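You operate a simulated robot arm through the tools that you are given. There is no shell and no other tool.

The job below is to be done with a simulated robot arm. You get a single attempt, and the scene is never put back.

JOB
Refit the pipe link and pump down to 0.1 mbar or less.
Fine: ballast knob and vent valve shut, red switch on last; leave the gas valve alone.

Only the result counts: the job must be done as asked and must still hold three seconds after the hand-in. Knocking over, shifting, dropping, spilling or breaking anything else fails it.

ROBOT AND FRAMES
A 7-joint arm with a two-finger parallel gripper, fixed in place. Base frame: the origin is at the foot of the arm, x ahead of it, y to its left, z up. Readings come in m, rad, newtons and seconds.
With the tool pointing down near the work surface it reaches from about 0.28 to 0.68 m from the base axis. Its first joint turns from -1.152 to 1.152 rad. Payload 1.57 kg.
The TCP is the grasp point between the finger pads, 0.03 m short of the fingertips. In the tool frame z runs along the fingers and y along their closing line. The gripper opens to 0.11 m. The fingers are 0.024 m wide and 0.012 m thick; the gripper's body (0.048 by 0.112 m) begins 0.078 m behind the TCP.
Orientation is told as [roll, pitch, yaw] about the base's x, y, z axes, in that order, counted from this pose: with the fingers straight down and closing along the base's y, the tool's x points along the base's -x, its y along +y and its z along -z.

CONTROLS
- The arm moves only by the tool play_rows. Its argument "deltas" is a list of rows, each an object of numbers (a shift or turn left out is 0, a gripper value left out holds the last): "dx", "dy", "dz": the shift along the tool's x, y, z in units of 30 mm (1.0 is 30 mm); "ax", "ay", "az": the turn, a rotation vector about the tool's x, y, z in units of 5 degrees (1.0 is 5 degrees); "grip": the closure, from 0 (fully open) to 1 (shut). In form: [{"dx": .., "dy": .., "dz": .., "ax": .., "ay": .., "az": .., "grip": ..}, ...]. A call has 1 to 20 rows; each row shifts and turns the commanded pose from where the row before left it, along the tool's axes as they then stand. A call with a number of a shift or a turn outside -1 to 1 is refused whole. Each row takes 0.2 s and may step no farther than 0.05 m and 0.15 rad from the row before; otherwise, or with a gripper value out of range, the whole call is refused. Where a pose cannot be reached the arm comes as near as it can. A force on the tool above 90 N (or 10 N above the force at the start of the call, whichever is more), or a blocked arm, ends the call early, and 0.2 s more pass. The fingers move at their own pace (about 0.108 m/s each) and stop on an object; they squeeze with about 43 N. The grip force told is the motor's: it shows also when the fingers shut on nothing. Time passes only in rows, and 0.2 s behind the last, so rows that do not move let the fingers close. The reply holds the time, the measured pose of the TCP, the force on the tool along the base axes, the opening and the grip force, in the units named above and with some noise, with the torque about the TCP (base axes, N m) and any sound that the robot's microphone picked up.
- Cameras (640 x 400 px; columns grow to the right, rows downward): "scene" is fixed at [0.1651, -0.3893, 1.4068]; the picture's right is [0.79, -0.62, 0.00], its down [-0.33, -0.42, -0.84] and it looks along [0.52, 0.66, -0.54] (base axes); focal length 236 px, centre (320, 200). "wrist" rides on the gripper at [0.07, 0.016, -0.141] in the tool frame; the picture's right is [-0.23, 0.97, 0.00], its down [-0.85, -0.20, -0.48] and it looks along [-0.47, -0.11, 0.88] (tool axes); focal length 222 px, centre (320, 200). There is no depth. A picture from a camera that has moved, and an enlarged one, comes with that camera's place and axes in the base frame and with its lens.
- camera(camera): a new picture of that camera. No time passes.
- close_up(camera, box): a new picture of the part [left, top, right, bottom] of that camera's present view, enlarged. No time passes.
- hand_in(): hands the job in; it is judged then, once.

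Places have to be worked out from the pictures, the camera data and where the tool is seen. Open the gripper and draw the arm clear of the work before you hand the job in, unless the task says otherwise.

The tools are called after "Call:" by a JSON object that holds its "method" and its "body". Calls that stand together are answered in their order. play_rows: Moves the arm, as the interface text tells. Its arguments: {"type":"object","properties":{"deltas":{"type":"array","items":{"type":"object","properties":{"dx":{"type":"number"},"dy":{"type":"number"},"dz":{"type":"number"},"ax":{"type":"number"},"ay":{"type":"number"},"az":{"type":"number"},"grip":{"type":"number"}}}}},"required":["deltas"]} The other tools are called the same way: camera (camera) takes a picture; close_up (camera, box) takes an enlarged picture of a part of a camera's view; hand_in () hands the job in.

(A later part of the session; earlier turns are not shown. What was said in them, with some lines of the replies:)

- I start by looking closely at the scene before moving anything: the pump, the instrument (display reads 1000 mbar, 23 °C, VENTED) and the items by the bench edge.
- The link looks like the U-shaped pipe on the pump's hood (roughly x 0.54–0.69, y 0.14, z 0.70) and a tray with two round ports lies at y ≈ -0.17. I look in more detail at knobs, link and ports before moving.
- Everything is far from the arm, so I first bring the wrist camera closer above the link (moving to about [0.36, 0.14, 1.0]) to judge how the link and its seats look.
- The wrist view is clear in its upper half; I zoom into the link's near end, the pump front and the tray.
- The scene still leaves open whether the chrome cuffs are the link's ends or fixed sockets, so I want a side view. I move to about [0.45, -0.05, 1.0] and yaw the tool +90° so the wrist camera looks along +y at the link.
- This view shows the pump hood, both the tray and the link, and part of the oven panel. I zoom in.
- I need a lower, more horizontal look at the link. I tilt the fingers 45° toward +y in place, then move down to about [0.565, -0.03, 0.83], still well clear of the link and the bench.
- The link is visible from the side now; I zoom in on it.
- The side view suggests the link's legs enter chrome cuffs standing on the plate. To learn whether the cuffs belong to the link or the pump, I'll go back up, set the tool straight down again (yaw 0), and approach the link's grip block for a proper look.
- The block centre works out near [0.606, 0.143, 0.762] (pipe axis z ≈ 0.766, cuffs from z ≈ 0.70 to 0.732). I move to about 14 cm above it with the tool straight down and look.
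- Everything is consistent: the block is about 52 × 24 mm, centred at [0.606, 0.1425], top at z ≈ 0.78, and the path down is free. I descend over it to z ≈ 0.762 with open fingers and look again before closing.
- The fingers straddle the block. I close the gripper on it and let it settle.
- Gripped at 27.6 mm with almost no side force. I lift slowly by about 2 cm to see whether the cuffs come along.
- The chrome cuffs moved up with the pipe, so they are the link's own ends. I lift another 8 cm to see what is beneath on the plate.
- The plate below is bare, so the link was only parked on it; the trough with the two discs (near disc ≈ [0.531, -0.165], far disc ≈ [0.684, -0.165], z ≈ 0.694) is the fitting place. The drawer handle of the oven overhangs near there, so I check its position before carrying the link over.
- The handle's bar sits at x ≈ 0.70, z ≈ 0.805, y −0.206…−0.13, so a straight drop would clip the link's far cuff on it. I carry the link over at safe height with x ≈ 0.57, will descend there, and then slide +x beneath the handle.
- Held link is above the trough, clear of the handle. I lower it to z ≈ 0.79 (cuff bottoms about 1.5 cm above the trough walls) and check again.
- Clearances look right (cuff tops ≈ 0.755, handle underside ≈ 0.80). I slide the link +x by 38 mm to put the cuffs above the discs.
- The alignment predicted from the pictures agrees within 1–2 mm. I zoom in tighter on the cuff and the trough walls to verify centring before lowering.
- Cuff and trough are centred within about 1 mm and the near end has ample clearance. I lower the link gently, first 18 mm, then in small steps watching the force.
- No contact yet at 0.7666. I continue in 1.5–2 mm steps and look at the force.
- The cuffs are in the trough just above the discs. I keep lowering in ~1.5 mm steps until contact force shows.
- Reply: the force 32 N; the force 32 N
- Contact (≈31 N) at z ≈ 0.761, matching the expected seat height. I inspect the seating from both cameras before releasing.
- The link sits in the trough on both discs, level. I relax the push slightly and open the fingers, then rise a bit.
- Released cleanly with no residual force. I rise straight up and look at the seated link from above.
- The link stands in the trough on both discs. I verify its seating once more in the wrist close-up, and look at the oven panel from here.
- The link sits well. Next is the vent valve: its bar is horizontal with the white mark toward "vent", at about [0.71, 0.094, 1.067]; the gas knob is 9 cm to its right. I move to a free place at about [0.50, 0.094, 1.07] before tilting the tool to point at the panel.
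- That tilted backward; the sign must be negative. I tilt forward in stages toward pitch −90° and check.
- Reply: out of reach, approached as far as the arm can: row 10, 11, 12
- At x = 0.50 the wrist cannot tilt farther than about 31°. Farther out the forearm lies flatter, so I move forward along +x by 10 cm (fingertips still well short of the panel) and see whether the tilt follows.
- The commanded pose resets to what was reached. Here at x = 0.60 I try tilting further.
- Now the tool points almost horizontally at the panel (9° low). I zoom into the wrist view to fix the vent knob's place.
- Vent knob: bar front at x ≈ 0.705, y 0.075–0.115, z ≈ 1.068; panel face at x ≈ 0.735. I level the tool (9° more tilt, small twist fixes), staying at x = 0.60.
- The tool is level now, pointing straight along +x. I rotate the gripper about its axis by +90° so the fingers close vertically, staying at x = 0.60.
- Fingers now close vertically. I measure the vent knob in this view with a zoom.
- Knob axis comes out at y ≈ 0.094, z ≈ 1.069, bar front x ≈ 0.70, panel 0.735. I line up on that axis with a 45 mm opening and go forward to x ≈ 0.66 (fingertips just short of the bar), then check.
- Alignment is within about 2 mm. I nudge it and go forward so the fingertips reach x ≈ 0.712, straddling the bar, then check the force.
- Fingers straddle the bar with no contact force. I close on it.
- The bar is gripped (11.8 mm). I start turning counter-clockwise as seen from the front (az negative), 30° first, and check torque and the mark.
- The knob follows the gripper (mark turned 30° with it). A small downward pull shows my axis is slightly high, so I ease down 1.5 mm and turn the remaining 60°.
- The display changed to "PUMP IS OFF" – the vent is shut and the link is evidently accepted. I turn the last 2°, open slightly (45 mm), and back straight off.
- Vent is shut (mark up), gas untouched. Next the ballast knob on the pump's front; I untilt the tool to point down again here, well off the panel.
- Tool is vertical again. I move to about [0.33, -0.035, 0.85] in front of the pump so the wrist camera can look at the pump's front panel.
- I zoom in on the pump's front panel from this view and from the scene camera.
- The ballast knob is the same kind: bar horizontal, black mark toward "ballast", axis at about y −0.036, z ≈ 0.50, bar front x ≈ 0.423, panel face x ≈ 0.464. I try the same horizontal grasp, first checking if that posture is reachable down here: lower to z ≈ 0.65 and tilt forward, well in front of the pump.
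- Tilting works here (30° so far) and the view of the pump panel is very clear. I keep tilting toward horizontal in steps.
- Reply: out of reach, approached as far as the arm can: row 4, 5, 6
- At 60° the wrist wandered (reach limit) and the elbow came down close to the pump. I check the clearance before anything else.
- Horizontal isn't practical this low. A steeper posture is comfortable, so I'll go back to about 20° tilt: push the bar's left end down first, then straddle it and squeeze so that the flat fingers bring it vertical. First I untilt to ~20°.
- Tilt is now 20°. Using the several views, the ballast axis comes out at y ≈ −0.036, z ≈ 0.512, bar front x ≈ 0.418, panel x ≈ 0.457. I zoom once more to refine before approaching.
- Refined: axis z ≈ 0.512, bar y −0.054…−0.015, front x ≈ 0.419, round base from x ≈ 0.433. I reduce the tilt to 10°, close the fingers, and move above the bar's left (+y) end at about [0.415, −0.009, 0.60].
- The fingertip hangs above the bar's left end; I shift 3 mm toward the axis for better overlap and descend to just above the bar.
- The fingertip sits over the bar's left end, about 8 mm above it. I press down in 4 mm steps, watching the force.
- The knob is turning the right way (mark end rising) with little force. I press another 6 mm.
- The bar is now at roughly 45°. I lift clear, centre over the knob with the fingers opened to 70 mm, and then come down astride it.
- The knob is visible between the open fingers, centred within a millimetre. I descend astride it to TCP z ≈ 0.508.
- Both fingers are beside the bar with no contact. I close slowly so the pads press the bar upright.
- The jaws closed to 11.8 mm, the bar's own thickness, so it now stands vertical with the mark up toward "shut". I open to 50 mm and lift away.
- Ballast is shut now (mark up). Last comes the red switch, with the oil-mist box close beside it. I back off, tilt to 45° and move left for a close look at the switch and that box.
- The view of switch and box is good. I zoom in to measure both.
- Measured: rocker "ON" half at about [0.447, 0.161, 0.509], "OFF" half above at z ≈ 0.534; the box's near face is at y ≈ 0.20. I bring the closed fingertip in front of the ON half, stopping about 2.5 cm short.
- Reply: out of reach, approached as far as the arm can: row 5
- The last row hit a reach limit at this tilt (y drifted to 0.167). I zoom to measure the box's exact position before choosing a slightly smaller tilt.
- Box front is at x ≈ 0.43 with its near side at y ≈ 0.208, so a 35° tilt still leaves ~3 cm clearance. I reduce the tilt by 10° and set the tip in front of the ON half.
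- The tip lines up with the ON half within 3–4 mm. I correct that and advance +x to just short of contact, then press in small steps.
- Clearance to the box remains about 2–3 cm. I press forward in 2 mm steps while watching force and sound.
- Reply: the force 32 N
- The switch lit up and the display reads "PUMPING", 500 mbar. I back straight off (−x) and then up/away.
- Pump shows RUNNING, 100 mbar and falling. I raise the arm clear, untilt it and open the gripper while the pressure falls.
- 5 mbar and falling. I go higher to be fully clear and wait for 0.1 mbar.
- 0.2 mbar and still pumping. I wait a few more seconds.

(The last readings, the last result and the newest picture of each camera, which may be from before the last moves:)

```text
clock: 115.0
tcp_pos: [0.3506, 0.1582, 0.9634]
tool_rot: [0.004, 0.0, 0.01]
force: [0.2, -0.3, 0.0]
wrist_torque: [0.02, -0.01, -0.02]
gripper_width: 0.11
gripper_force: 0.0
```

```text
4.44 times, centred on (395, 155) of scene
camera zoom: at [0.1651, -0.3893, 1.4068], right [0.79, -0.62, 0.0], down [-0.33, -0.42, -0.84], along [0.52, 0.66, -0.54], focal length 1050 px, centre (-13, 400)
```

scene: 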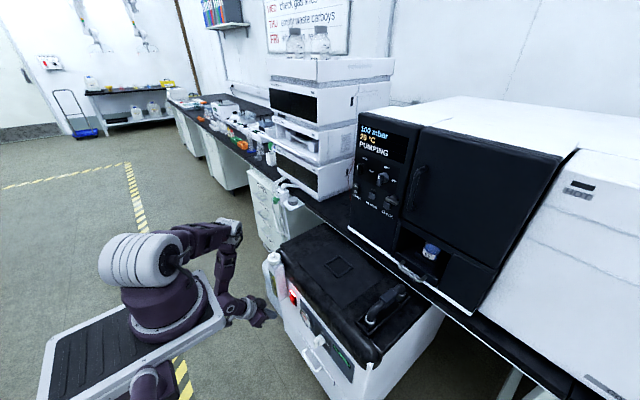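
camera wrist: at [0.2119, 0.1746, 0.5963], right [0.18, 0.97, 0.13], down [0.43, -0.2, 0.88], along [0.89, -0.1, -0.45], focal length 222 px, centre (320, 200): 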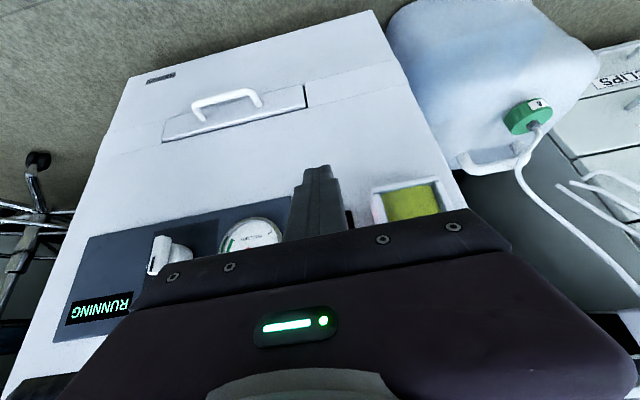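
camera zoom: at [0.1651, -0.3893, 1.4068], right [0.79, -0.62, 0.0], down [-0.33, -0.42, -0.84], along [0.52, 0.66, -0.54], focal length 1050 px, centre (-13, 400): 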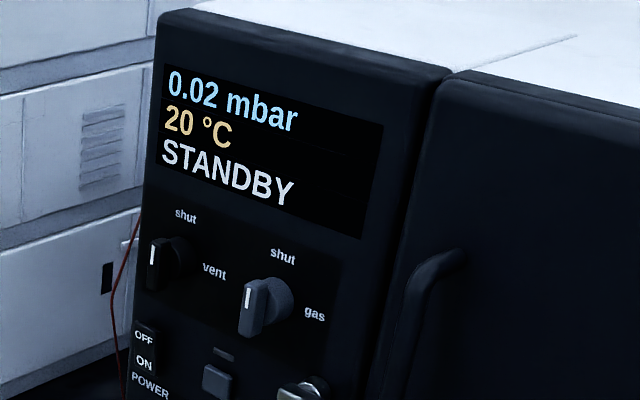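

0.02 mbar, "STANDBY". I wait a few seconds to make sure it holds and check the whole scene once more.

Call:
{"method": "play_rows", "body": {"deltas": [{}, {}, {}, {}, {}, {}, {}, {}, {}, {}, {}, {}, {}, {}, {}, {}, {}, {}, {}, {}]}}

Call:
{"method": "camera", "body": {"camera": "scene"}}

Call:
{"method": "close_up", "body": {"camera": "scene", "box": [345, 110, 445, 200]}}

Call:
{"method": "close_up", "body": {"camera": "scene", "box": [265, 230, 445, 390]}}

```text
clock: 119.2
tcp_pos: [0.3511, 0.1587, 0.963]
tool_rot: [0.004, -0.001, 0.011]
force: [-0.1, 0.0, -0.4]
wrist_torque: [-0.02, -0.02, 0.04]
gripper_width: 0.1102
gripper_force: 0.0
```

```text
taken
```

scene: 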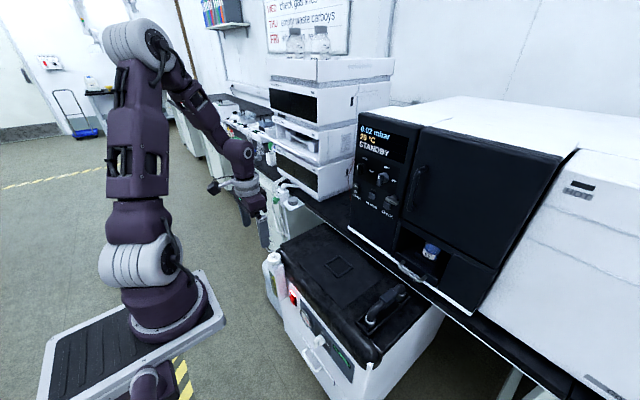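

```text
4.44 times, centred on (395, 155) of scene
camera zoom: at [0.1651, -0.3893, 1.4068], right [0.79, -0.62, 0.0], down [-0.33, -0.42, -0.84], along [0.52, 0.66, -0.54], focal length 1050 px, centre (-13, 400)
```

zoom: 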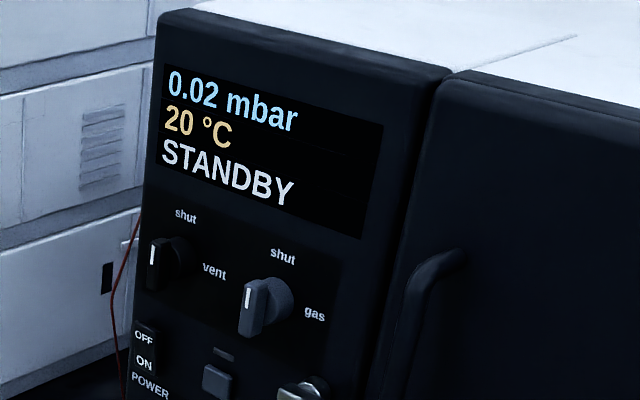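

```text
2.50 times, centred on (355, 310) of scene
camera zoom: at [0.1651, -0.3893, 1.4068], right [0.79, -0.62, 0.0], down [-0.33, -0.42, -0.84], along [0.52, 0.66, -0.54], focal length 590 px, centre (232, -75)
```

zoom: 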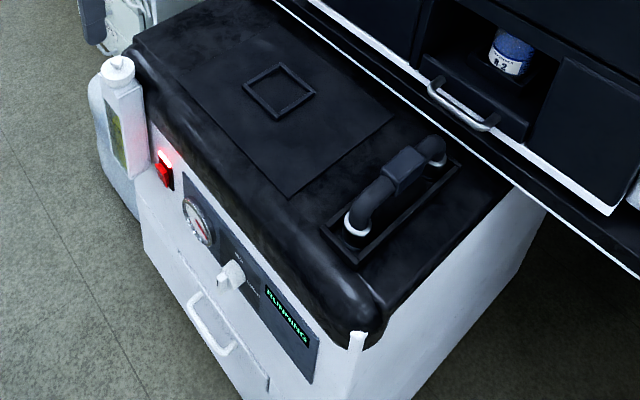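

The vacuum holds at 0.02 mbar. The link is seated, ballast and vent are shut, the gas valve is untouched, the pump is running, and the arm is open and clear. I hand in the job.

Call:
{"method": "hand_in", "body": {}}

```text
The job is handed in.
```

The job is done and handed in. The chamber held at 0.02 mbar for about four seconds before the hand-in, with the display on "STANDBY" and the pump on "RUNNING".

- **Pipe link:** it was standing loose on the pump's top plate. I lifted it into the trough onto the two round seats. Once the vent was shut, the display moved on to "PUMP IS OFF", so the link appears to be accepted.
- **Vent valve:** turned from "vent" to "shut".
- **Ballast knob:** turned from "ballast" to "shut".
- **Red switch:** pressed on last, after everything else was in place.
- **Gas valve:** not touched; it still points to "shut".

The arm never knocked or shifted anything else that I could see. It finished with the gripper open and clear of the pump and oven.
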